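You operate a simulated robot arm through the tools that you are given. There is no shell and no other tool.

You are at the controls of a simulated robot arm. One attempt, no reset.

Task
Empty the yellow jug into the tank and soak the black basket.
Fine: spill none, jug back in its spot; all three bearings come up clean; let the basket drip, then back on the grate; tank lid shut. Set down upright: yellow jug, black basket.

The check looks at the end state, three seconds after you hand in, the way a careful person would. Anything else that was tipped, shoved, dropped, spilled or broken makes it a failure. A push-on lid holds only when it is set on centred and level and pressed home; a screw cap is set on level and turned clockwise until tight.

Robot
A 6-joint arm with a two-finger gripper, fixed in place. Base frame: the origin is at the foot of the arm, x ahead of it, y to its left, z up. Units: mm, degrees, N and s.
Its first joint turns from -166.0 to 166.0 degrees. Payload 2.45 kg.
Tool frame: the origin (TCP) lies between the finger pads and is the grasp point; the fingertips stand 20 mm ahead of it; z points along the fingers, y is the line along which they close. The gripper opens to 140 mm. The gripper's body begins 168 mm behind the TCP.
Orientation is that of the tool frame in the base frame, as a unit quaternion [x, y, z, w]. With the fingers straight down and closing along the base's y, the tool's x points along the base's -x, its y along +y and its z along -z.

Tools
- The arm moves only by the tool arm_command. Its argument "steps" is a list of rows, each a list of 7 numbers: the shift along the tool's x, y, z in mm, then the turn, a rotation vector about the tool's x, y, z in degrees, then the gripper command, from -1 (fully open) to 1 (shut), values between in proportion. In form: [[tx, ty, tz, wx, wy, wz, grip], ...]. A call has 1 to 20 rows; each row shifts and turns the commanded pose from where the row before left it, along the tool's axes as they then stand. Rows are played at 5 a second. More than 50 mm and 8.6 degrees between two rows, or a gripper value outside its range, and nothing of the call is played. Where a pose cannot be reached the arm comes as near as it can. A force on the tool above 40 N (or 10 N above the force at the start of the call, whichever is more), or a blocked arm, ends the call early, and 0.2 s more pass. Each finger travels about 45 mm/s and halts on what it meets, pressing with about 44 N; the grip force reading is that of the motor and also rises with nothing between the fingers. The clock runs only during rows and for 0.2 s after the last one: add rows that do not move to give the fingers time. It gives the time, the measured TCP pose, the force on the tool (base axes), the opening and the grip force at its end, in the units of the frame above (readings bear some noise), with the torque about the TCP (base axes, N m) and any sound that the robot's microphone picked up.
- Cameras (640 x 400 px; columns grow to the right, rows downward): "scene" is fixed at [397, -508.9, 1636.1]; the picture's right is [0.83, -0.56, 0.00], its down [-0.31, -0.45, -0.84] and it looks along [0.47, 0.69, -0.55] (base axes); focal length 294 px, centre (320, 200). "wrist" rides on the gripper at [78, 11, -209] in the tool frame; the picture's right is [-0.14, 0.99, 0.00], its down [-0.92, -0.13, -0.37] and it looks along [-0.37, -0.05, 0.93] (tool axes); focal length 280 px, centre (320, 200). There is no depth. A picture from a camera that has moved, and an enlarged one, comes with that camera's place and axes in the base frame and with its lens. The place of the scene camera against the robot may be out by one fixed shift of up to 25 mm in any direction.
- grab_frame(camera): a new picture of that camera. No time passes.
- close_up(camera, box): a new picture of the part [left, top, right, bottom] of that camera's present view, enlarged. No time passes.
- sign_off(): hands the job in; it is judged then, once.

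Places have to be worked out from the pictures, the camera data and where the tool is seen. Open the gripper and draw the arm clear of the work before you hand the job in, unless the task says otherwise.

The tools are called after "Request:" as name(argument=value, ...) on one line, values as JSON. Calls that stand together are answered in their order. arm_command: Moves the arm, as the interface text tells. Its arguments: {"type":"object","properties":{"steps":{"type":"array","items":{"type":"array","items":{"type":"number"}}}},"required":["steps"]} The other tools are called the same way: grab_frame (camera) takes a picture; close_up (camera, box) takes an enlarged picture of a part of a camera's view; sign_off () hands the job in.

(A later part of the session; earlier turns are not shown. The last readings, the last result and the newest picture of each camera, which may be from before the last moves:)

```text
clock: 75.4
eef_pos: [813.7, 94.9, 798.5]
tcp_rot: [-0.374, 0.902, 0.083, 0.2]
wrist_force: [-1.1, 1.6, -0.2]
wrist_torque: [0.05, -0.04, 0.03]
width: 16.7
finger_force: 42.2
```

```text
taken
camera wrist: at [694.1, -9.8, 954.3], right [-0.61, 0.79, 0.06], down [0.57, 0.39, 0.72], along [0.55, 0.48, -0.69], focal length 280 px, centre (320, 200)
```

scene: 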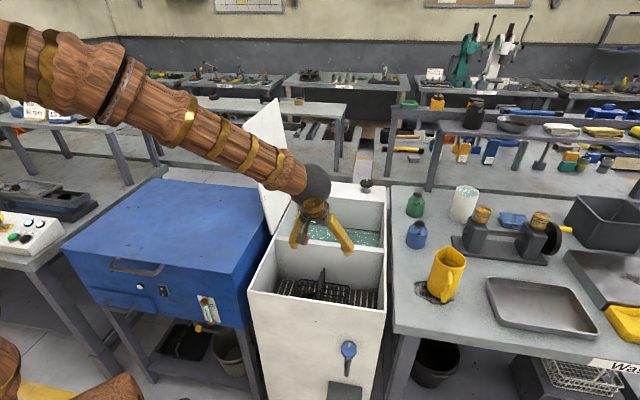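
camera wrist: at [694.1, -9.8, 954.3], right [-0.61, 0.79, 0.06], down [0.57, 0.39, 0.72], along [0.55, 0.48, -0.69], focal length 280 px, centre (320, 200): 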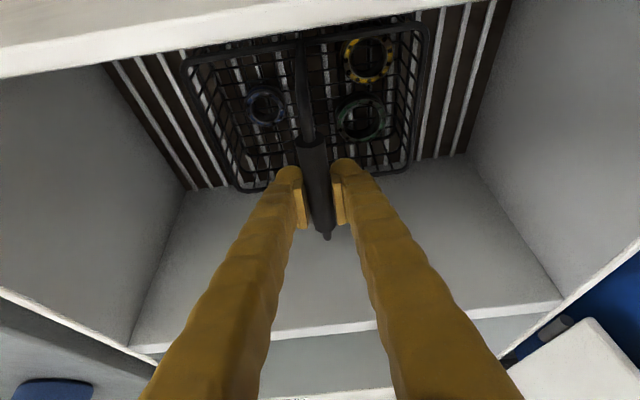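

The grip is at 16.7 mm and 42 N, recorded at (813.7, 94.9, 798.5). I'll make a slow trial lift of 20 mm to check hold and level.

Request:
arm_command(steps=[[-1.3, 0, -2.7, 0, 0, 0, 1], [-1.7, 0, -3.6, 0, 0, 0, 1], [-1.7, 0, -3.6, 0, 0, 0, 1], [-1.7, 0, -3.6, 0, 0, 0, 1], [-2.1, 0, -4.5, 0, 0, 0, 1], [0, 0, 0, 0, 0, 0, 1], [0, 0, 0, 0, 0, 0, 1]])

Request:
grab_frame(camera="wrist")

Request:
close_up(camera="scene", box=[270, 240, 370, 320])

```text
clock: 77.0
eef_pos: [813.4, 97.6, 816.9]
tcp_rot: [-0.374, 0.902, 0.084, 0.2]
wrist_force: [-1.6, -0.3, -7.6]
wrist_torque: [0.01, -0.1, 0.0]
width: 15.9
finger_force: 41.6
```

```text
taken
camera wrist: at [694.4, -7.8, 973.4], right [-0.61, 0.79, 0.06], down [0.57, 0.39, 0.72], along [0.55, 0.48, -0.69], focal length 280 px, centre (320, 200)
```

wrist: 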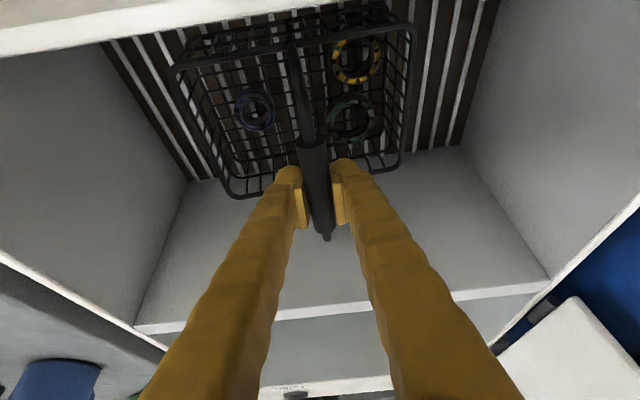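

```text
5.00 times, centred on (320, 280) of scene
camera zoom: at [397.0, -508.9, 1636.1], right [0.83, -0.56, 0.0], down [-0.31, -0.45, -0.84], along [0.47, 0.69, -0.55], focal length 1469 px, centre (320, -200)
```

zoom: 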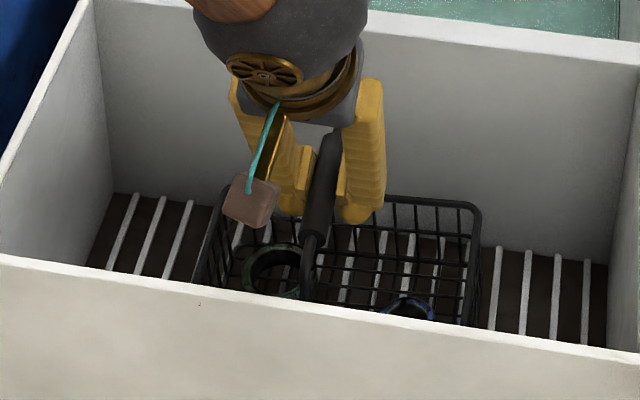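

The basket is up, weighing about 7.6 N, and leaning only a few degrees as it finds its balance. I'll lift it slowly straight up to clear the divider.

Request:
arm_command(steps=[[-3.4, 0, -7.2, 0, 0, 0, 1], [-5.1, 0, -10.9, 0, 0, 0, 1], [-6.8, 0, -14.5, 0, 0, 0, 1], [-8.5, 0, -18.1, 0, 0, 0, 1], [-8.5, 0, -18.1, 0, 0, 0, 1], [-8.5, 0, -18.1, 0, 0, 0, 1], [-8.5, 0, -18.1, 0, 0, 0, 1], [-8.5, 0, -18.1, 0, 0, 0, 1], [-8.5, 0, -18.1, 0, 0, 0, 1], [-8.5, 0, -18.1, 0, 0, 0, 1], [-8.5, 0, -18.1, 0, 0, 0, 1], [-8.5, 0, -18.1, 0, 0, 0, 1], [-8.5, 0, -18.1, 0, 0, 0, 1], [-8.5, 0, -18.1, 0, 0, 0, 1], [-5.1, 0, -10.9, 0, 0, 0, 1], [-3.4, 0, -7.2, 0, 0, 0, 1], [0, 0, 0, 0, 0, 0, 1]])

Request:
grab_frame(camera="wrist")

Request:
grab_frame(camera="scene")

Request:
close_up(camera="scene", box=[260, 180, 400, 290])

```text
clock: 80.6
eef_pos: [815.2, 96.4, 1092.2]
tcp_rot: [-0.372, 0.902, 0.084, 0.202]
wrist_force: [0.1, -0.8, -7.5]
wrist_torque: [0.03, -0.08, 0.01]
width: 15.8
finger_force: 41.5
```

```text
taken
camera wrist: at [696.3, -8.0, 1248.8], right [-0.61, 0.79, 0.06], down [0.57, 0.39, 0.72], along [0.55, 0.48, -0.69], focal length 280 px, centre (320, 200)
```

wrist: 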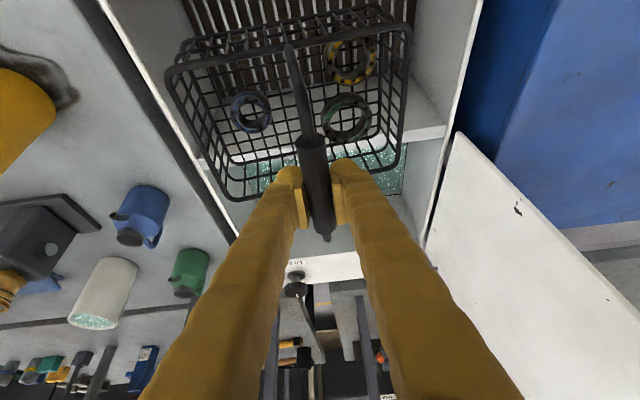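

```text
taken
```

scene: 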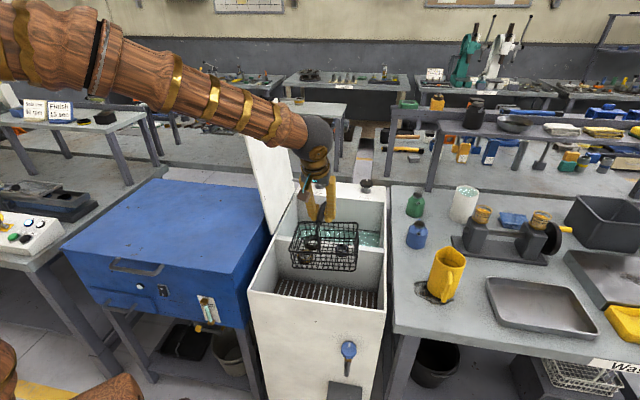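

```text
3.64 times, centred on (330, 235) of scene
camera zoom: at [397.0, -508.9, 1636.1], right [0.83, -0.56, 0.0], down [-0.31, -0.45, -0.84], along [0.47, 0.69, -0.55], focal length 1068 px, centre (284, 73)
```

zoom: 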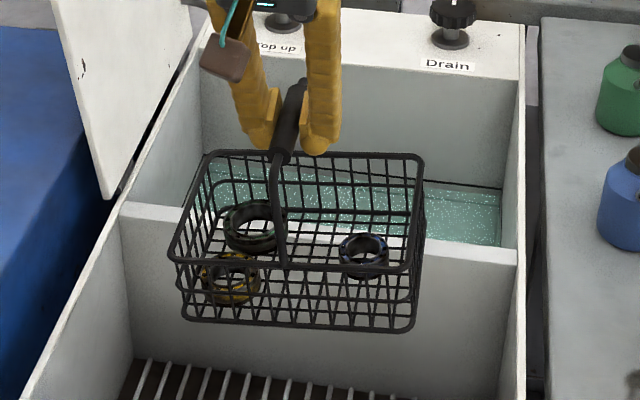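

The basket hangs well, with its bottom about 55 mm above the divider top. I'll carry it forward over the solvent bay slowly.

Request:
arm_command(steps=[[-7.2, 0, 3.4, 0, 0, 0, 1], [-12.7, 0, 5.9, 0, 0, 0, 1], [-18.1, 0, 8.5, 0, 0, 0, 1], [-21.7, 0, 10.2, 0, 0, 0, 1], [-23.6, 0, 11, 0, 0, 0, 1], [-23.6, 0, 11, 0, 0, 0, 1], [-23.6, 0, 11, 0, 0, 0, 1], [-23.6, 0, 11, 0, 0, 0, 1], [-23.6, 0, 11, 0, 0, 0, 1], [-21.7, 0, 10.2, 0, 0, 0, 1], [-18.1, 0, 8.5, 0, 0, 0, 1], [-12.7, 0, 5.9, 0, 0, 0, 1], [-9.1, 0, 4.2, 0, 0, 0, 1], [-5.4, 0, 2.5, 0, 0, 0, 1], [0, 0, 0, 0, 0, 0, 1]])

Request:
grab_frame(camera="wrist")

Request:
grab_frame(camera="scene")

Request:
close_up(camera="scene", box=[260, 150, 400, 260])

```text
clock: 83.8
eef_pos: [1005.4, 288.4, 1091.0]
tcp_rot: [-0.373, 0.902, 0.084, 0.2]
wrist_force: [0.2, 0.4, -7.4]
wrist_torque: [0.02, -0.1, 0.0]
width: 15.6
finger_force: 41.3
```

```text
taken
camera wrist: at [886.5, 183.2, 1248.3], right [-0.61, 0.79, 0.06], down [0.57, 0.39, 0.72], along [0.55, 0.48, -0.69], focal length 280 px, centre (320, 200)
```

wrist: 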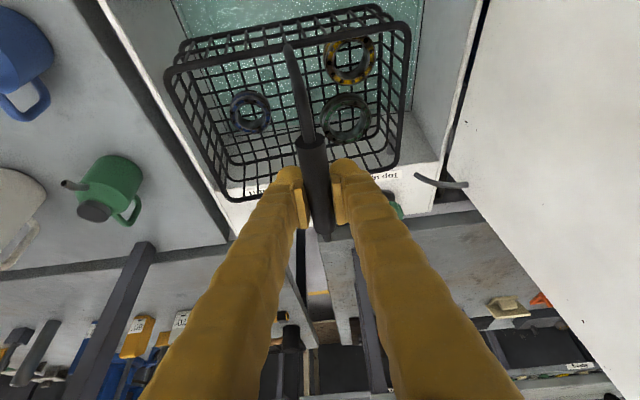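

```text
taken
```

scene: 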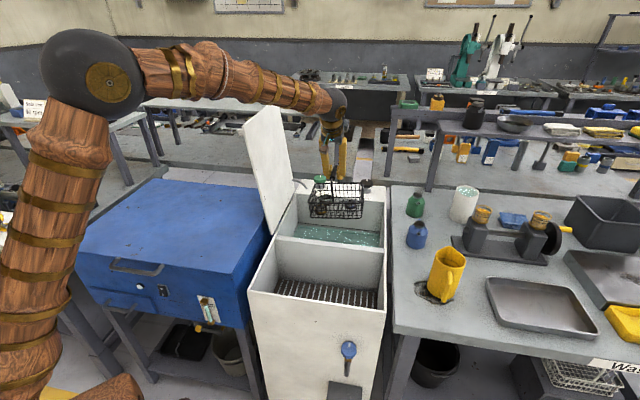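

```text
3.64 times, centred on (330, 205) of scene
camera zoom: at [397.0, -508.9, 1636.1], right [0.83, -0.56, 0.0], down [-0.31, -0.45, -0.84], along [0.47, 0.69, -0.55], focal length 1068 px, centre (284, 182)
```

zoom: 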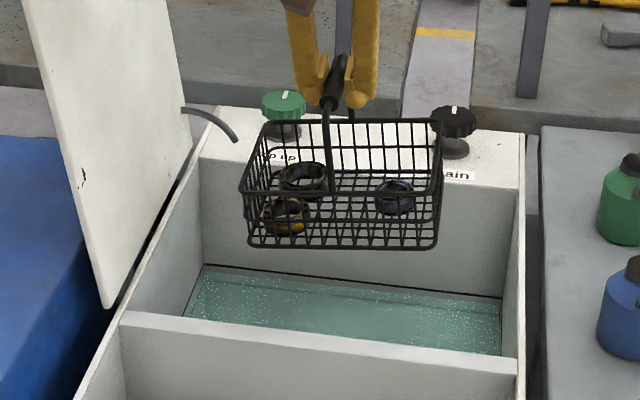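

It's over the middle of the solvent bay with good margins on all sides. I'll lower the basket straight down in stages.

Request:
arm_command(steps=[[4.2, 0, 9, 0, 0, 0, 1], [6.3, 0, 13.6, 0, 0, 0, 1], [8.5, 0, 18.1, 0, 0, 0, 1], [8.5, 0, 18.1, 0, 0, 0, 1], [8.5, 0, 18.1, 0, 0, 0, 1], [8.5, 0, 18.1, 0, 0, 0, 1], [8.5, 0, 18.1, 0, 0, 0, 1], [8.5, 0, 18.1, 0, 0, 0, 1], [8.5, 0, 18.1, 0, 0, 0, 1], [8.5, 0, 18.1, 0, 0, 0, 1], [6.3, 0, 13.6, 0, 0, 0, 1], [4.2, 0, 9, 0, 0, 0, 1], [0, 0, 0, 0, 0, 0, 1]])

Request:
grab_frame(camera="wrist")

Request:
close_up(camera="scene", box=[260, 150, 400, 260])

```text
clock: 86.6
eef_pos: [1005.5, 286.8, 883.6]
tcp_rot: [-0.373, 0.902, 0.084, 0.201]
wrist_force: [0.0, -0.6, -7.7]
wrist_torque: [0.01, -0.03, -0.02]
width: 15.6
finger_force: 41.3
```

```text
taken
camera wrist: at [886.4, 182.8, 1039.9], right [-0.61, 0.79, 0.06], down [0.57, 0.39, 0.72], along [0.55, 0.48, -0.69], focal length 280 px, centre (320, 200)
```

wrist: 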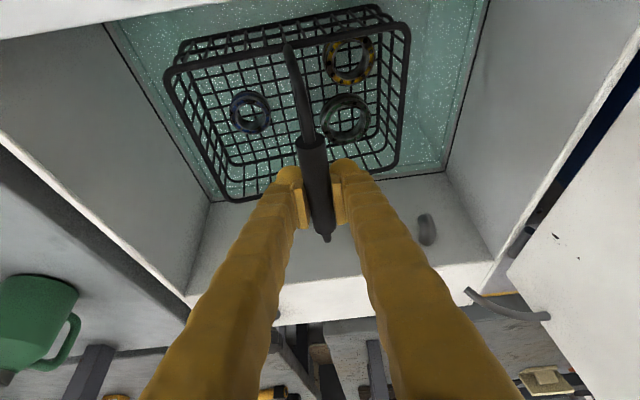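

```text
3.64 times, centred on (330, 205) of scene
camera zoom: at [397.0, -508.9, 1636.1], right [0.83, -0.56, 0.0], down [-0.31, -0.45, -0.84], along [0.47, 0.69, -0.55], focal length 1068 px, centre (284, 182)
```

zoom: 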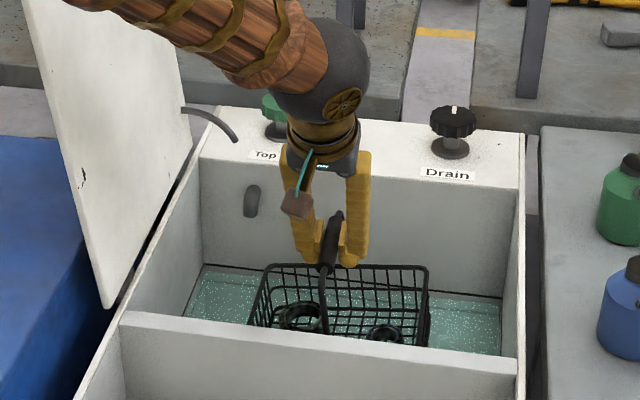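

The basket bottom is just above the surface. I'll ease it into the solvent slowly and watch the force.

Request:
arm_command(steps=[[3.4, 0, 7.25, 0, 0, 0, 1], [3.4, 0, 7.25, 0, 0, 0, 1], [3.4, 0, 7.25, 0, 0, 0, 1], [3.4, 0, 7.25, 0, 0, 0, 1], [3.4, 0, 7.25, 0, 0, 0, 1], [3.4, 0, 7.25, 0, 0, 0, 1], [3.4, 0, 7.25, 0, 0, 0, 1], [3.4, 0, 7.25, 0, 0, 0, 1], [0, 0, 0, 0, 0, 0, 1]])

Request:
grab_frame(camera="wrist")

Request:
close_up(camera="wrist", box=[160, 0, 420, 210])

```text
clock: 88.6
eef_pos: [1005.1, 287.1, 819.7]
tcp_rot: [-0.373, 0.902, 0.083, 0.201]
wrist_force: [0.7, 1.2, -8.4]
wrist_torque: [0.0, 0.0, -0.02]
width: 15.5
finger_force: 41.7
```

```text
taken
camera wrist: at [886.4, 183.0, 976.4], right [-0.61, 0.79, 0.06], down [0.57, 0.39, 0.72], along [0.55, 0.48, -0.69], focal length 280 px, centre (320, 200)
```

wrist: 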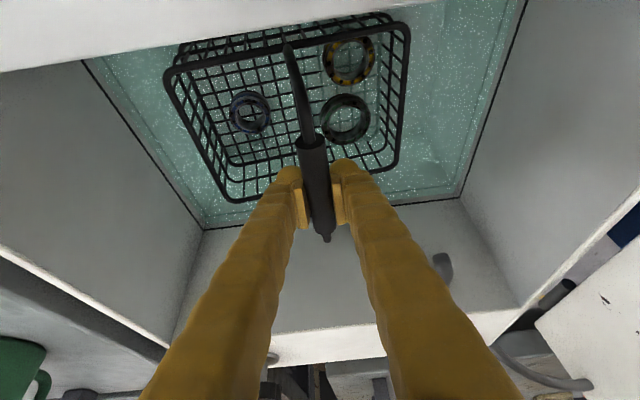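

```text
1.90 times, centred on (290, 105) of wrist
camera zoom: at [886.4, 183.0, 976.4], right [-0.61, 0.79, 0.06], down [0.57, 0.39, 0.72], along [0.55, 0.48, -0.69], focal length 534 px, centre (377, 381)
```

zoom: 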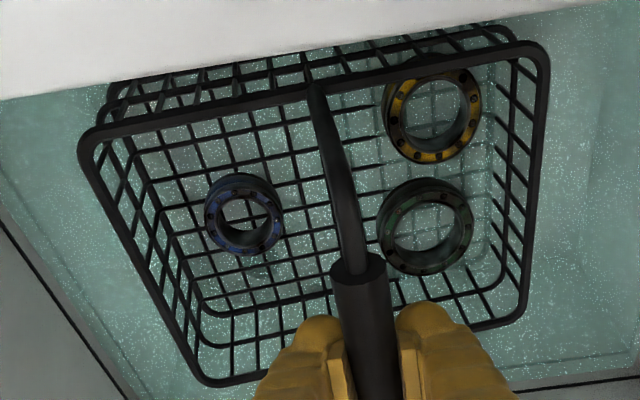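

The lowest corner of the basket is just entering the solvent. I'll keep lowering gently.

Request:
arm_command(steps=[[2.5, 0, 5.4, 0, 0, 0, 1], [2.5, 0, 5.4, 0, 0, 0, 1], [2.5, 0, 5.4, 0, 0, 0, 1], [2.5, 0, 5.4, 0, 0, 0, 1], [2.5, 0, 5.4, 0, 0, 0, 1], [2.5, 0, 5.4, 0, 0, 0, 1], [2.5, 0, 5.4, 0, 0, 0, 1], [0, 0, 0, 0, 0, 0, 1]])

Request:
close_up(camera="wrist", box=[160, 0, 420, 210])

Request:
close_up(camera="scene", box=[280, 180, 400, 270])

```text
clock: 90.4
eef_pos: [1004.6, 286.9, 777.6]
tcp_rot: [-0.373, 0.902, 0.084, 0.201]
wrist_force: [0.1, 0.5, -6.7]
wrist_torque: [0.04, -0.06, 0.02]
width: 15.4
finger_force: 41.2
```

```text
1.90 times, centred on (290, 105) of wrist
camera zoom: at [886.0, 183.1, 933.8], right [-0.61, 0.79, 0.06], down [0.57, 0.39, 0.72], along [0.55, 0.48, -0.69], focal length 534 px, centre (377, 381)
```

zoom: 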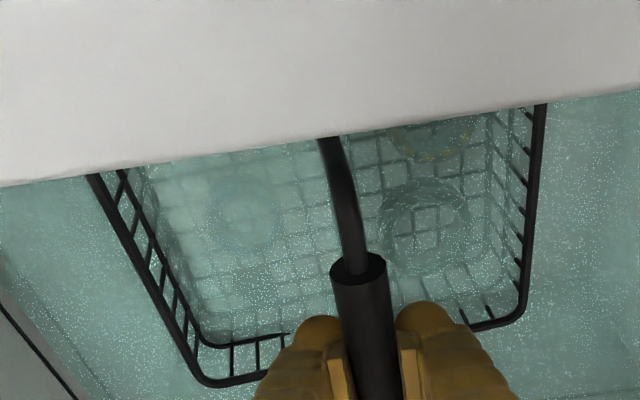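

```text
4.44 times, centred on (340, 225) of scene
camera zoom: at [397.0, -508.9, 1636.1], right [0.83, -0.56, 0.0], down [-0.31, -0.45, -0.84], along [0.47, 0.69, -0.55], focal length 1306 px, centre (231, 89)
```

zoom: 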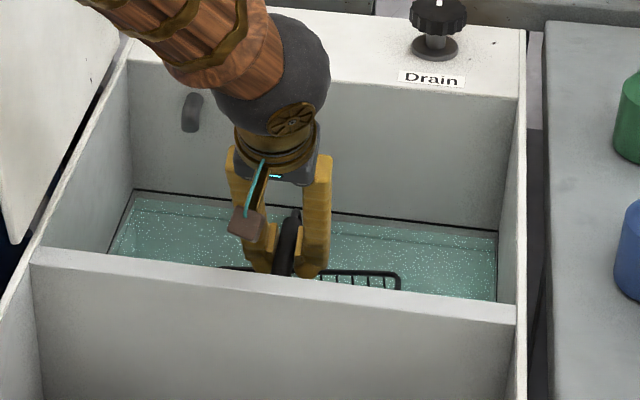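

All three bearings look under the surface, but the right side rides higher. I'll go about 15 mm deeper, watching for the floor.

Request:
arm_command(steps=[[1.7, 0, 3.6, 0, 0, 0, 1], [1.7, 0, 3.6, 0, 0, 0, 1], [1.7, 0, 3.6, 0, 0, 0, 1], [1.7, 0, 3.6, 0, 0, 0, 1], [0, 0, 0, 0, 0, 0, 1]])

Request:
close_up(camera="wrist", box=[160, 0, 420, 210])

```text
clock: 91.6
eef_pos: [1004.4, 287.7, 763.3]
tcp_rot: [-0.372, 0.902, 0.084, 0.2]
wrist_force: [0.3, 0.1, -7.1]
wrist_torque: [0.06, -0.06, -0.01]
width: 15.3
finger_force: 41.1
```

```text
1.90 times, centred on (290, 105) of wrist
camera zoom: at [885.8, 183.3, 917.8], right [-0.61, 0.79, 0.06], down [0.57, 0.39, 0.72], along [0.55, 0.48, -0.69], focal length 534 px, centre (377, 381)
```

zoom: 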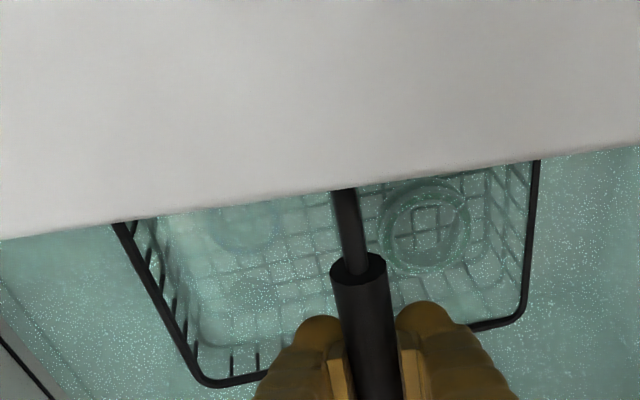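

Everything is well submerged and the basket is hanging clear of the floor. I'll hold it here to soak, without moving.

Request:
arm_command(steps=[[0, 0, 0, 0, 0, 0, 1], [0, 0, 0, 0, 0, 0, 1], [0, 0, 0, 0, 0, 0, 1], [0, 0, 0, 0, 0, 0, 1], [0, 0, 0, 0, 0, 0, 1], [0, 0, 0, 0, 0, 0, 1], [0, 0, 0, 0, 0, 0, 1], [0, 0, 0, 0, 0, 0, 1], [0, 0, 0, 0, 0, 0, 1], [0, 0, 0, 0, 0, 0, 1], [0, 0, 0, 0, 0, 0, 1], [0, 0, 0, 0, 0, 0, 1], [0, 0, 0, 0, 0, 0, 1], [0, 0, 0, 0, 0, 0, 1], [0, 0, 0, 0, 0, 0, 1], [0, 0, 0, 0, 0, 0, 1], [0, 0, 0, 0, 0, 0, 1], [0, 0, 0, 0, 0, 0, 1], [0, 0, 0, 0, 0, 0, 1], [0, 0, 0, 0, 0, 0, 1]])

Request:
close_up(camera="wrist", box=[160, 0, 420, 210])

```text
clock: 95.8
eef_pos: [1005.5, 287.3, 762.1]
tcp_rot: [-0.372, 0.902, 0.083, 0.2]
wrist_force: [0.2, 0.4, -7.7]
wrist_torque: [0.03, -0.06, 0.0]
width: 15.6
finger_force: 41.9
```

```text
1.90 times, centred on (290, 105) of wrist
camera zoom: at [885.8, 183.3, 917.8], right [-0.61, 0.79, 0.06], down [0.57, 0.39, 0.72], along [0.55, 0.48, -0.69], focal length 534 px, centre (377, 381)
```

zoom: 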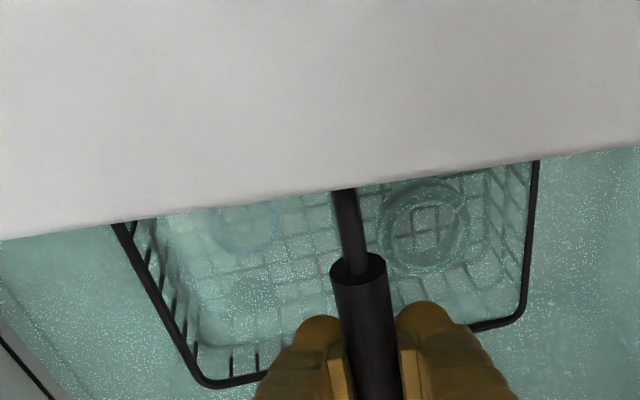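

The blue ring shows through more brightly already, so the soak is working over time. I'll keep soaking.

Request:
arm_command(steps=[[0, 0, 0, 0, 0, 0, 1], [0, 0, 0, 0, 0, 0, 1], [0, 0, 0, 0, 0, 0, 1], [0, 0, 0, 0, 0, 0, 1], [0, 0, 0, 0, 0, 0, 1], [0, 0, 0, 0, 0, 0, 1], [0, 0, 0, 0, 0, 0, 1], [0, 0, 0, 0, 0, 0, 1], [0, 0, 0, 0, 0, 0, 1], [0, 0, 0, 0, 0, 0, 1], [0, 0, 0, 0, 0, 0, 1], [0, 0, 0, 0, 0, 0, 1], [0, 0, 0, 0, 0, 0, 1], [0, 0, 0, 0, 0, 0, 1], [0, 0, 0, 0, 0, 0, 1], [0, 0, 0, 0, 0, 0, 1], [0, 0, 0, 0, 0, 0, 1], [0, 0, 0, 0, 0, 0, 1], [0, 0, 0, 0, 0, 0, 1], [0, 0, 0, 0, 0, 0, 1]])

Request:
close_up(camera="wrist", box=[160, 0, 420, 210])

```text
clock: 100.0
eef_pos: [1003.7, 288.0, 761.5]
tcp_rot: [-0.373, 0.902, 0.083, 0.2]
wrist_force: [0.4, -0.2, -7.1]
wrist_torque: [0.04, -0.05, 0.04]
width: 15.6
finger_force: 41.6
```

```text
1.90 times, centred on (290, 105) of wrist
camera zoom: at [885.8, 183.3, 917.8], right [-0.61, 0.79, 0.06], down [0.57, 0.39, 0.72], along [0.55, 0.48, -0.69], focal length 534 px, centre (377, 381)
```

zoom: 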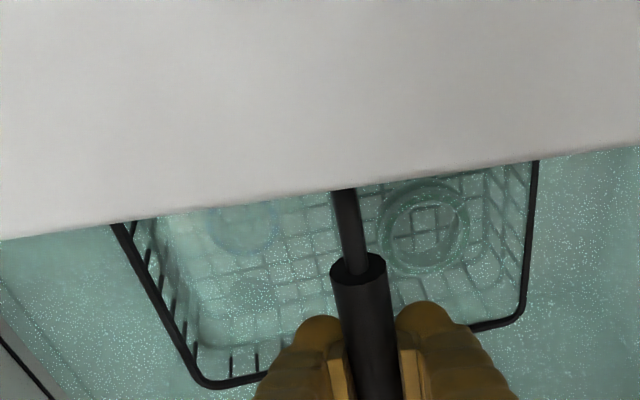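

I'll continue the soak, aiming for well over 25 s in total.

Request:
arm_command(steps=[[0, 0, 0, 0, 0, 0, 1], [0, 0, 0, 0, 0, 0, 1], [0, 0, 0, 0, 0, 0, 1], [0, 0, 0, 0, 0, 0, 1], [0, 0, 0, 0, 0, 0, 1], [0, 0, 0, 0, 0, 0, 1], [0, 0, 0, 0, 0, 0, 1], [0, 0, 0, 0, 0, 0, 1], [0, 0, 0, 0, 0, 0, 1], [0, 0, 0, 0, 0, 0, 1], [0, 0, 0, 0, 0, 0, 1], [0, 0, 0, 0, 0, 0, 1], [0, 0, 0, 0, 0, 0, 1], [0, 0, 0, 0, 0, 0, 1], [0, 0, 0, 0, 0, 0, 1], [0, 0, 0, 0, 0, 0, 1], [0, 0, 0, 0, 0, 0, 1], [0, 0, 0, 0, 0, 0, 1], [0, 0, 0, 0, 0, 0, 1], [0, 0, 0, 0, 0, 0, 1]])

Request:
arm_command(steps=[[0, 0, 0, 0, 0, 0, 1], [0, 0, 0, 0, 0, 0, 1], [0, 0, 0, 0, 0, 0, 1], [0, 0, 0, 0, 0, 0, 1], [0, 0, 0, 0, 0, 0, 1], [0, 0, 0, 0, 0, 0, 1], [0, 0, 0, 0, 0, 0, 1], [0, 0, 0, 0, 0, 0, 1], [0, 0, 0, 0, 0, 0, 1], [0, 0, 0, 0, 0, 0, 1], [0, 0, 0, 0, 0, 0, 1], [0, 0, 0, 0, 0, 0, 1], [0, 0, 0, 0, 0, 0, 1], [0, 0, 0, 0, 0, 0, 1], [0, 0, 0, 0, 0, 0, 1], [0, 0, 0, 0, 0, 0, 1], [0, 0, 0, 0, 0, 0, 1], [0, 0, 0, 0, 0, 0, 1], [0, 0, 0, 0, 0, 0, 1], [0, 0, 0, 0, 0, 0, 1]])

Request:
arm_command(steps=[[0, 0, 0, 0, 0, 0, 1], [0, 0, 0, 0, 0, 0, 1], [0, 0, 0, 0, 0, 0, 1], [0, 0, 0, 0, 0, 0, 1], [0, 0, 0, 0, 0, 0, 1], [0, 0, 0, 0, 0, 0, 1], [0, 0, 0, 0, 0, 0, 1], [0, 0, 0, 0, 0, 0, 1], [0, 0, 0, 0, 0, 0, 1], [0, 0, 0, 0, 0, 0, 1], [0, 0, 0, 0, 0, 0, 1], [0, 0, 0, 0, 0, 0, 1], [0, 0, 0, 0, 0, 0, 1], [0, 0, 0, 0, 0, 0, 1], [0, 0, 0, 0, 0, 0, 1], [0, 0, 0, 0, 0, 0, 1], [0, 0, 0, 0, 0, 0, 1], [0, 0, 0, 0, 0, 0, 1], [0, 0, 0, 0, 0, 0, 1], [0, 0, 0, 0, 0, 0, 1]])

Request:
close_up(camera="wrist", box=[160, 0, 420, 210])

```text
clock: 104.2
eef_pos: [1005.4, 287.7, 762.3]
tcp_rot: [-0.373, 0.902, 0.083, 0.201]
wrist_force: [-0.4, -0.4, -7.6]
wrist_torque: [0.04, -0.05, 0.0]
width: 15.2
finger_force: 41.6
```

```text
clock: 108.4
eef_pos: [1005.3, 288.3, 761.3]
tcp_rot: [-0.373, 0.902, 0.084, 0.201]
wrist_force: [-0.2, -0.4, -8.0]
wrist_torque: [0.03, -0.04, -0.02]
width: 15.5
finger_force: 41.0
```

```text
clock: 112.6
eef_pos: [1004.3, 288.1, 762.8]
tcp_rot: [-0.372, 0.902, 0.083, 0.201]
wrist_force: [0.9, -0.3, -7.5]
wrist_torque: [0.02, 0.0, 0.01]
width: 15.3
finger_force: 41.2
```

```text
1.90 times, centred on (290, 105) of wrist
camera zoom: at [885.8, 183.3, 917.8], right [-0.61, 0.79, 0.06], down [0.57, 0.39, 0.72], along [0.55, 0.48, -0.69], focal length 534 px, centre (377, 381)
```

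zoom: 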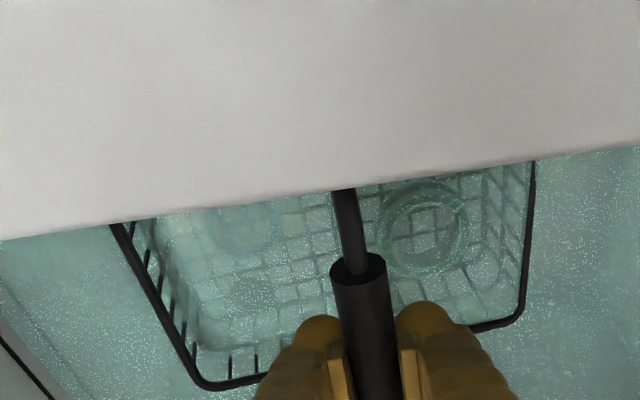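

That's about 22 s of soaking. I'll lift the basket slowly just clear of the surface, staying over the bay, to inspect the bearings and let it drip.

Request:
arm_command(steps=[[-2.5, 0, -5.4, 0, 0, 0, 1], [-3.4, 0, -7.25, 0, 0, 0, 1], [-4.2, 0, -9.1, 0, 0, 0, 1], [-4.2, 0, -9.1, 0, 0, 0, 1], [-4.2, 0, -9.1, 0, 0, 0, 1], [-4.2, 0, -9.1, 0, 0, 0, 1], [-4.2, 0, -9.1, 0, 0, 0, 1], [-4.2, 0, -9.1, 0, 0, 0, 1], [-4.2, 0, -9.1, 0, 0, 0, 1], [-4.2, 0, -9.1, 0, 0, 0, 1], [-4.2, 0, -9.1, 0, 0, 0, 1], [-4.2, 0, -9.1, 0, 0, 0, 1], [-4.2, 0, -9.1, 0, 0, 0, 1], [-4.2, 0, -9.1, 0, 0, 0, 1], [-2.5, 0, -5.4, 0, 0, 0, 1], [0, 0, 0, 0, 0, 0, 1]])

Request:
close_up(camera="wrist", box=[160, 0, 420, 210])

Request:
close_up(camera="scene", box=[280, 180, 400, 270])

```text
clock: 116.0
eef_pos: [1003.4, 286.5, 902.0]
tcp_rot: [-0.373, 0.902, 0.084, 0.201]
wrist_force: [-0.4, -0.1, -7.8]
wrist_torque: [0.03, -0.04, 0.02]
width: 15.4
finger_force: 41.3
```

```text
1.90 times, centred on (290, 105) of wrist
camera zoom: at [884.9, 182.7, 1058.8], right [-0.61, 0.79, 0.06], down [0.57, 0.39, 0.72], along [0.55, 0.48, -0.69], focal length 534 px, centre (377, 381)
```

zoom: 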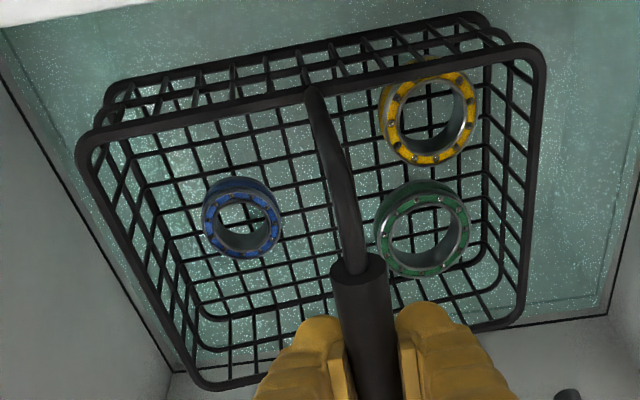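

```text
4.44 times, centred on (340, 225) of scene
camera zoom: at [397.0, -508.9, 1636.1], right [0.83, -0.56, 0.0], down [-0.31, -0.45, -0.84], along [0.47, 0.69, -0.55], focal length 1306 px, centre (231, 89)
```

zoom: 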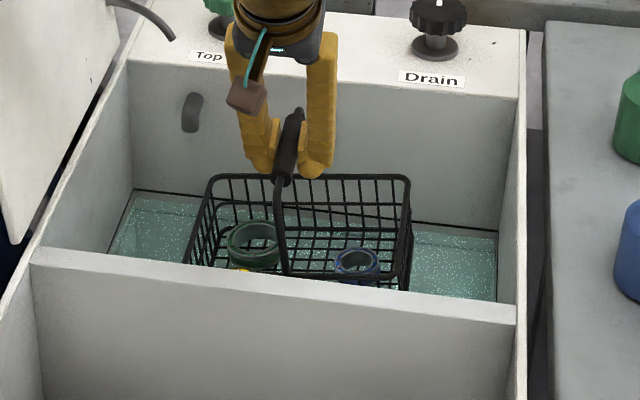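

The bearings are much brighter. I'll zoom in to check whether any dirt is left, especially on the yellow one.

Request:
close_up(camera="wrist", box=[300, 20, 370, 80])

Request:
close_up(camera="wrist", box=[300, 70, 370, 130])

Request:
close_up(camera="wrist", box=[225, 70, 295, 130])

```text
6.67 times, centred on (335, 50) of wrist
camera zoom: at [884.9, 182.7, 1058.8], right [-0.61, 0.79, 0.06], down [0.57, 0.39, 0.72], along [0.55, 0.48, -0.69], focal length 1869 px, centre (220, 1200)
```

zoom: 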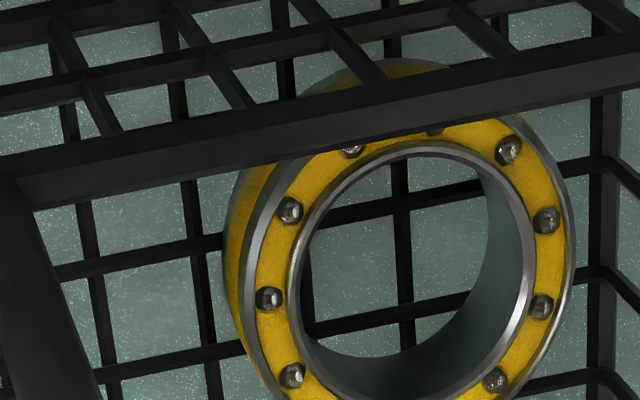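

```text
6.67 times, centred on (335, 100) of wrist
camera zoom: at [884.9, 182.7, 1058.8], right [-0.61, 0.79, 0.06], down [0.57, 0.39, 0.72], along [0.55, 0.48, -0.69], focal length 1869 px, centre (220, 867)
```

zoom: 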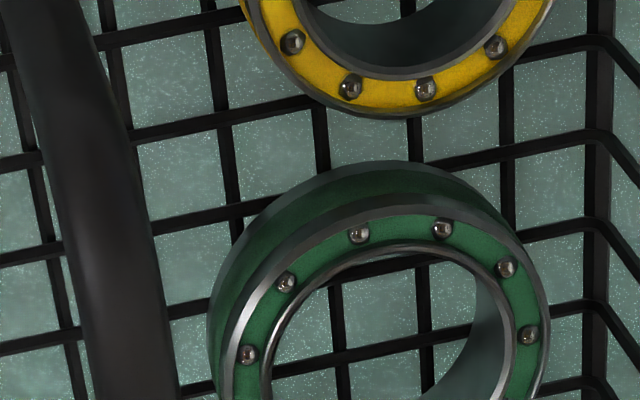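

```text
6.67 times, centred on (260, 100) of wrist
camera zoom: at [884.9, 182.7, 1058.8], right [-0.61, 0.79, 0.06], down [0.57, 0.39, 0.72], along [0.55, 0.48, -0.69], focal length 1869 px, centre (720, 867)
```

zoom: 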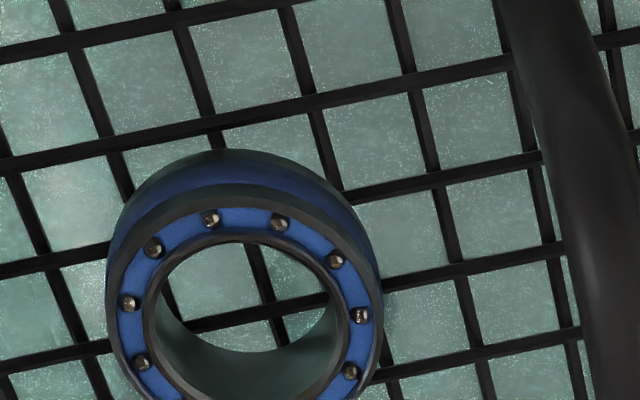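

Yellow and green shine, but the blue bearing's rings and balls are still dull, so it needs longer. I'll lower the basket back in a little deeper.

Request:
arm_command(steps=[[3.4, 0, 7.25, 0, 0, 0, 1], [3.4, 0, 7.25, 0, 0, 0, 1], [3.4, 0, 7.25, 0, 0, 0, 1], [3.4, 0, 7.25, 0, 0, 0, 1], [3.4, 0, 7.25, 0, 0, 0, 1], [3.4, 0, 7.25, 0, 0, 0, 1], [3.4, 0, 7.25, 0, 0, 0, 1], [3.4, 0, 7.25, 0, 0, 0, 1], [3.4, 0, 7.25, 0, 0, 0, 1], [3.4, 0, 7.25, 0, 0, 0, 1], [3.4, 0, 7.25, 0, 0, 0, 1], [3.4, 0, 7.25, 0, 0, 0, 1], [3.4, 0, 7.25, 0, 0, 0, 1], [3.4, 0, 7.25, 0, 0, 0, 1], [3.4, 0, 7.25, 0, 0, 0, 1], [3.4, 0, 7.25, 0, 0, 0, 1], [3.4, 0, 7.25, 0, 0, 0, 1], [2.5, 0, 5.4, 0, 0, 0, 1], [1.7, 0, 3.6, 0, 0, 0, 1], [0, 0, 0, 0, 0, 0, 1]])

Request:
close_up(camera="wrist", box=[160, 0, 420, 210])

```text
clock: 120.2
eef_pos: [1004.2, 288.0, 756.5]
tcp_rot: [-0.373, 0.902, 0.084, 0.2]
wrist_force: [0.1, 1.1, -7.4]
wrist_torque: [0.0, -0.06, 0.02]
width: 15.1
finger_force: 41.6
```

```text
1.90 times, centred on (290, 105) of wrist
camera zoom: at [884.6, 182.1, 912.6], right [-0.61, 0.79, 0.06], down [0.57, 0.39, 0.72], along [0.55, 0.48, -0.69], focal length 534 px, centre (377, 381)
```

zoom: 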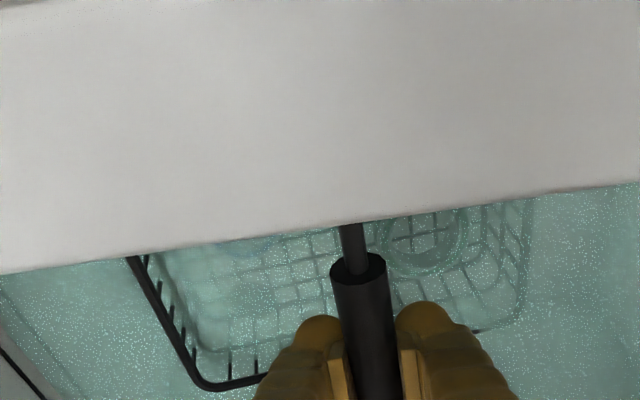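

It's deeper now with no floor contact. I'll soak for another 20 to 25 seconds.

Request:
arm_command(steps=[[0, 0, 0, 0, 0, 0, 1], [0, 0, 0, 0, 0, 0, 1], [0, 0, 0, 0, 0, 0, 1], [0, 0, 0, 0, 0, 0, 1], [0, 0, 0, 0, 0, 0, 1], [0, 0, 0, 0, 0, 0, 1], [0, 0, 0, 0, 0, 0, 1], [0, 0, 0, 0, 0, 0, 1], [0, 0, 0, 0, 0, 0, 1], [0, 0, 0, 0, 0, 0, 1], [0, 0, 0, 0, 0, 0, 1], [0, 0, 0, 0, 0, 0, 1], [0, 0, 0, 0, 0, 0, 1], [0, 0, 0, 0, 0, 0, 1], [0, 0, 0, 0, 0, 0, 1], [0, 0, 0, 0, 0, 0, 1], [0, 0, 0, 0, 0, 0, 1], [0, 0, 0, 0, 0, 0, 1], [0, 0, 0, 0, 0, 0, 1], [0, 0, 0, 0, 0, 0, 1]])

Request:
arm_command(steps=[[0, 0, 0, 0, 0, 0, 1], [0, 0, 0, 0, 0, 0, 1], [0, 0, 0, 0, 0, 0, 1], [0, 0, 0, 0, 0, 0, 1], [0, 0, 0, 0, 0, 0, 1], [0, 0, 0, 0, 0, 0, 1], [0, 0, 0, 0, 0, 0, 1], [0, 0, 0, 0, 0, 0, 1], [0, 0, 0, 0, 0, 0, 1], [0, 0, 0, 0, 0, 0, 1], [0, 0, 0, 0, 0, 0, 1], [0, 0, 0, 0, 0, 0, 1], [0, 0, 0, 0, 0, 0, 1], [0, 0, 0, 0, 0, 0, 1], [0, 0, 0, 0, 0, 0, 1], [0, 0, 0, 0, 0, 0, 1], [0, 0, 0, 0, 0, 0, 1], [0, 0, 0, 0, 0, 0, 1], [0, 0, 0, 0, 0, 0, 1], [0, 0, 0, 0, 0, 0, 1]])

Request:
arm_command(steps=[[0, 0, 0, 0, 0, 0, 1], [0, 0, 0, 0, 0, 0, 1], [0, 0, 0, 0, 0, 0, 1], [0, 0, 0, 0, 0, 0, 1], [0, 0, 0, 0, 0, 0, 1], [0, 0, 0, 0, 0, 0, 1], [0, 0, 0, 0, 0, 0, 1], [0, 0, 0, 0, 0, 0, 1], [0, 0, 0, 0, 0, 0, 1], [0, 0, 0, 0, 0, 0, 1], [0, 0, 0, 0, 0, 0, 1], [0, 0, 0, 0, 0, 0, 1], [0, 0, 0, 0, 0, 0, 1], [0, 0, 0, 0, 0, 0, 1], [0, 0, 0, 0, 0, 0, 1], [0, 0, 0, 0, 0, 0, 1], [0, 0, 0, 0, 0, 0, 1], [0, 0, 0, 0, 0, 0, 1], [0, 0, 0, 0, 0, 0, 1], [0, 0, 0, 0, 0, 0, 1]])

Request:
arm_command(steps=[[0, 0, 0, 0, 0, 0, 1], [0, 0, 0, 0, 0, 0, 1], [0, 0, 0, 0, 0, 0, 1], [0, 0, 0, 0, 0, 0, 1], [0, 0, 0, 0, 0, 0, 1], [0, 0, 0, 0, 0, 0, 1], [0, 0, 0, 0, 0, 0, 1], [0, 0, 0, 0, 0, 0, 1], [0, 0, 0, 0, 0, 0, 1], [0, 0, 0, 0, 0, 0, 1], [0, 0, 0, 0, 0, 0, 1], [0, 0, 0, 0, 0, 0, 1], [0, 0, 0, 0, 0, 0, 1], [0, 0, 0, 0, 0, 0, 1], [0, 0, 0, 0, 0, 0, 1], [0, 0, 0, 0, 0, 0, 1], [0, 0, 0, 0, 0, 0, 1], [0, 0, 0, 0, 0, 0, 1], [0, 0, 0, 0, 0, 0, 1], [0, 0, 0, 0, 0, 0, 1]])

Request:
arm_command(steps=[[0, 0, 0, 0, 0, 0, 1], [0, 0, 0, 0, 0, 0, 1], [0, 0, 0, 0, 0, 0, 1], [0, 0, 0, 0, 0, 0, 1], [0, 0, 0, 0, 0, 0, 1], [0, 0, 0, 0, 0, 0, 1], [0, 0, 0, 0, 0, 0, 1], [0, 0, 0, 0, 0, 0, 1], [0, 0, 0, 0, 0, 0, 1], [0, 0, 0, 0, 0, 0, 1], [0, 0, 0, 0, 0, 0, 1], [0, 0, 0, 0, 0, 0, 1], [0, 0, 0, 0, 0, 0, 1], [0, 0, 0, 0, 0, 0, 1], [0, 0, 0, 0, 0, 0, 1], [0, 0, 0, 0, 0, 0, 1], [0, 0, 0, 0, 0, 0, 1], [0, 0, 0, 0, 0, 0, 1], [0, 0, 0, 0, 0, 0, 1], [0, 0, 0, 0, 0, 0, 1]])

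```text
clock: 124.4
eef_pos: [1003.2, 286.8, 756.2]
tcp_rot: [-0.373, 0.902, 0.084, 0.201]
wrist_force: [-0.2, 0.1, -7.4]
wrist_torque: [0.05, -0.04, -0.01]
width: 15.2
finger_force: 41.6
```

```text
clock: 128.6
eef_pos: [1003.7, 286.1, 756.1]
tcp_rot: [-0.373, 0.902, 0.084, 0.2]
wrist_force: [0.3, 0.0, -6.6]
wrist_torque: [0.05, -0.03, 0.0]
width: 15.1
finger_force: 41.3
```

```text
clock: 132.8
eef_pos: [1003.0, 286.8, 755.8]
tcp_rot: [-0.372, 0.902, 0.084, 0.201]
wrist_force: [-0.4, -0.1, -6.9]
wrist_torque: [0.05, -0.06, 0.01]
width: 15.2
finger_force: 41.4
```

```text
clock: 137.0
eef_pos: [1003.9, 285.5, 756.9]
tcp_rot: [-0.374, 0.902, 0.084, 0.2]
wrist_force: [-0.2, 0.3, -8.2]
wrist_torque: [0.02, -0.02, 0.0]
width: 15.4
finger_force: 41.8
```

```text
clock: 141.2
eef_pos: [1002.7, 286.7, 756.0]
tcp_rot: [-0.373, 0.902, 0.085, 0.2]
wrist_force: [0.2, -0.5, -7.1]
wrist_torque: [0.03, -0.03, 0.01]
width: 15.3
finger_force: 41.2
```

Another 21 s has passed. I'll lift slowly clear of the surface and inspect again.

Request:
arm_command(steps=[[-2.5, 0, -5.4, 0, 0, 0, 1], [-3.4, 0, -7.25, 0, 0, 0, 1], [-4.2, 0, -9.1, 0, 0, 0, 1], [-4.2, 0, -9.1, 0, 0, 0, 1], [-4.2, 0, -9.1, 0, 0, 0, 1], [-4.2, 0, -9.1, 0, 0, 0, 1], [-4.2, 0, -9.1, 0, 0, 0, 1], [-4.2, 0, -9.1, 0, 0, 0, 1], [-4.2, 0, -9.1, 0, 0, 0, 1], [-4.2, 0, -9.1, 0, 0, 0, 1], [-4.2, 0, -9.1, 0, 0, 0, 1], [-4.2, 0, -9.1, 0, 0, 0, 1], [-4.2, 0, -9.1, 0, 0, 0, 1], [-4.2, 0, -9.1, 0, 0, 0, 1], [-4.2, 0, -9.1, 0, 0, 0, 1], [-2.5, 0, -5.4, 0, 0, 0, 1], [0, 0, 0, 0, 0, 0, 1]])

Request:
close_up(camera="wrist", box=[160, 0, 420, 210])

Request:
close_up(camera="wrist", box=[300, 20, 370, 80])

Request:
close_up(camera="wrist", box=[300, 80, 370, 140])

Request:
close_up(camera="wrist", box=[225, 80, 295, 140])

```text
clock: 144.8
eef_pos: [1003.3, 286.7, 906.5]
tcp_rot: [-0.373, 0.902, 0.083, 0.2]
wrist_force: [0.1, 0.2, -8.4]
wrist_torque: [0.03, 0.0, 0.0]
width: 15.1
finger_force: 41.4
```

```text
1.90 times, centred on (290, 105) of wrist
camera zoom: at [883.6, 181.6, 1062.6], right [-0.61, 0.79, 0.06], down [0.57, 0.39, 0.72], along [0.55, 0.48, -0.69], focal length 534 px, centre (377, 381)
```

zoom: 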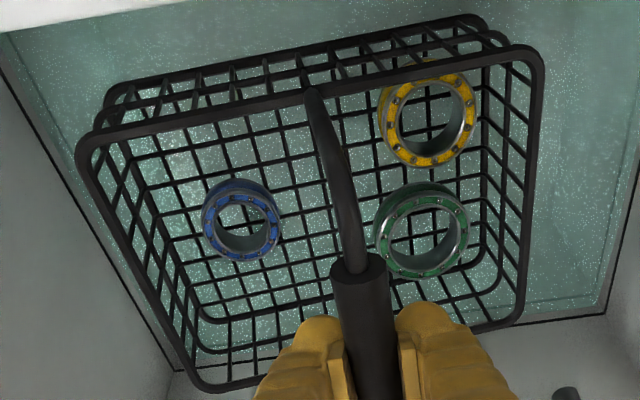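

```text
6.67 times, centred on (335, 50) of wrist
camera zoom: at [883.6, 181.6, 1062.6], right [-0.61, 0.79, 0.06], down [0.57, 0.39, 0.72], along [0.55, 0.48, -0.69], focal length 1869 px, centre (220, 1200)
```

zoom: 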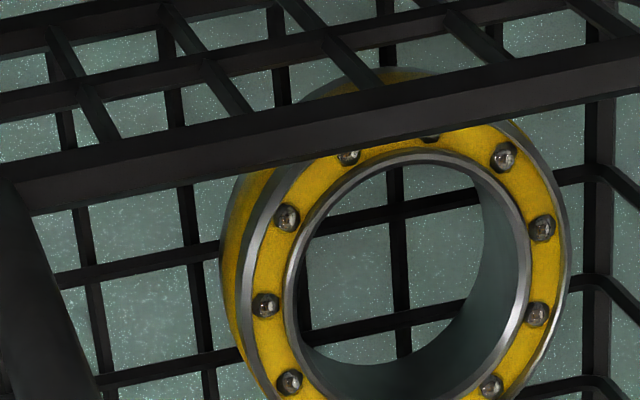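

```text
6.67 times, centred on (335, 110) of wrist
camera zoom: at [883.6, 181.6, 1062.6], right [-0.61, 0.79, 0.06], down [0.57, 0.39, 0.72], along [0.55, 0.48, -0.69], focal length 1869 px, centre (220, 800)
```

zoom: 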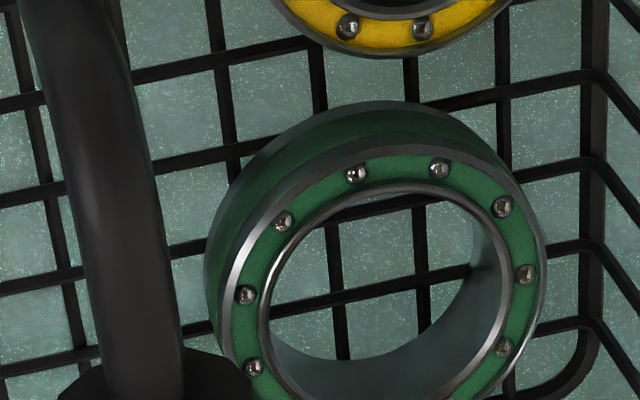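

```text
6.67 times, centred on (260, 110) of wrist
camera zoom: at [883.6, 181.6, 1062.6], right [-0.61, 0.79, 0.06], down [0.57, 0.39, 0.72], along [0.55, 0.48, -0.69], focal length 1869 px, centre (720, 800)
```

zoom: 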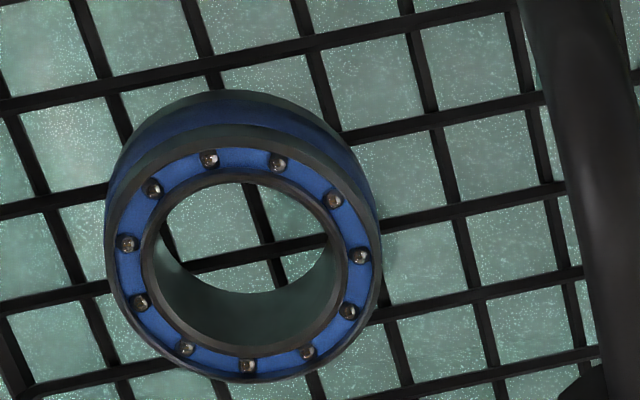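

All three look clean now: blue's balls have turned metallic, and its paint is even. I'll double-check from the scene camera's angle while it drips.

Request:
close_up(camera="scene", box=[310, 200, 380, 250])

Request:
arm_command(steps=[[-2.5, 0, -5.4, 0, 0, 0, 1], [-4.2, 0, -9.1, 0, 0, 0, 1], [-4.2, 0, -9.1, 0, 0, 0, 1], [-4.2, 0, -9.1, 0, 0, 0, 1], [-4.2, 0, -9.1, 0, 0, 0, 1], [-4.2, 0, -9.1, 0, 0, 0, 1], [-2.5, 0, -5.4, 0, 0, 0, 1], [0, 0, 0, 0, 0, 0, 1]])

Request:
close_up(camera="scene", box=[300, 180, 390, 250])

```text
8.00 times, centred on (345, 225) of scene
camera zoom: at [397.0, -508.9, 1636.1], right [0.83, -0.56, 0.0], down [-0.31, -0.45, -0.84], along [0.47, 0.69, -0.55], focal length 2350 px, centre (120, 0)
```

zoom: 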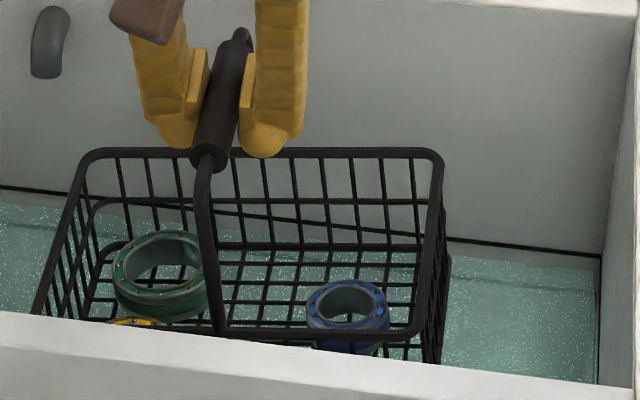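

```text
clock: 146.6
eef_pos: [1001.8, 286.2, 968.5]
tcp_rot: [-0.373, 0.902, 0.083, 0.2]
wrist_force: [-0.7, -0.3, -7.0]
wrist_torque: [0.01, 0.0, 0.0]
width: 15.2
finger_force: 41.1
```

```text
5.71 times, centred on (345, 215) of scene
camera zoom: at [397.0, -508.9, 1636.1], right [0.83, -0.56, 0.0], down [-0.31, -0.45, -0.84], along [0.47, 0.69, -0.55], focal length 1679 px, centre (177, 114)
```

zoom: 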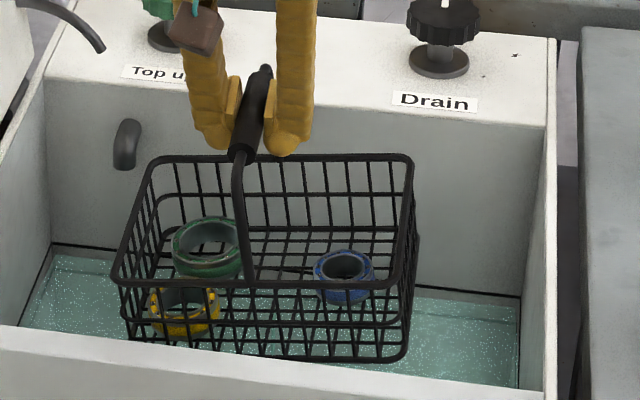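

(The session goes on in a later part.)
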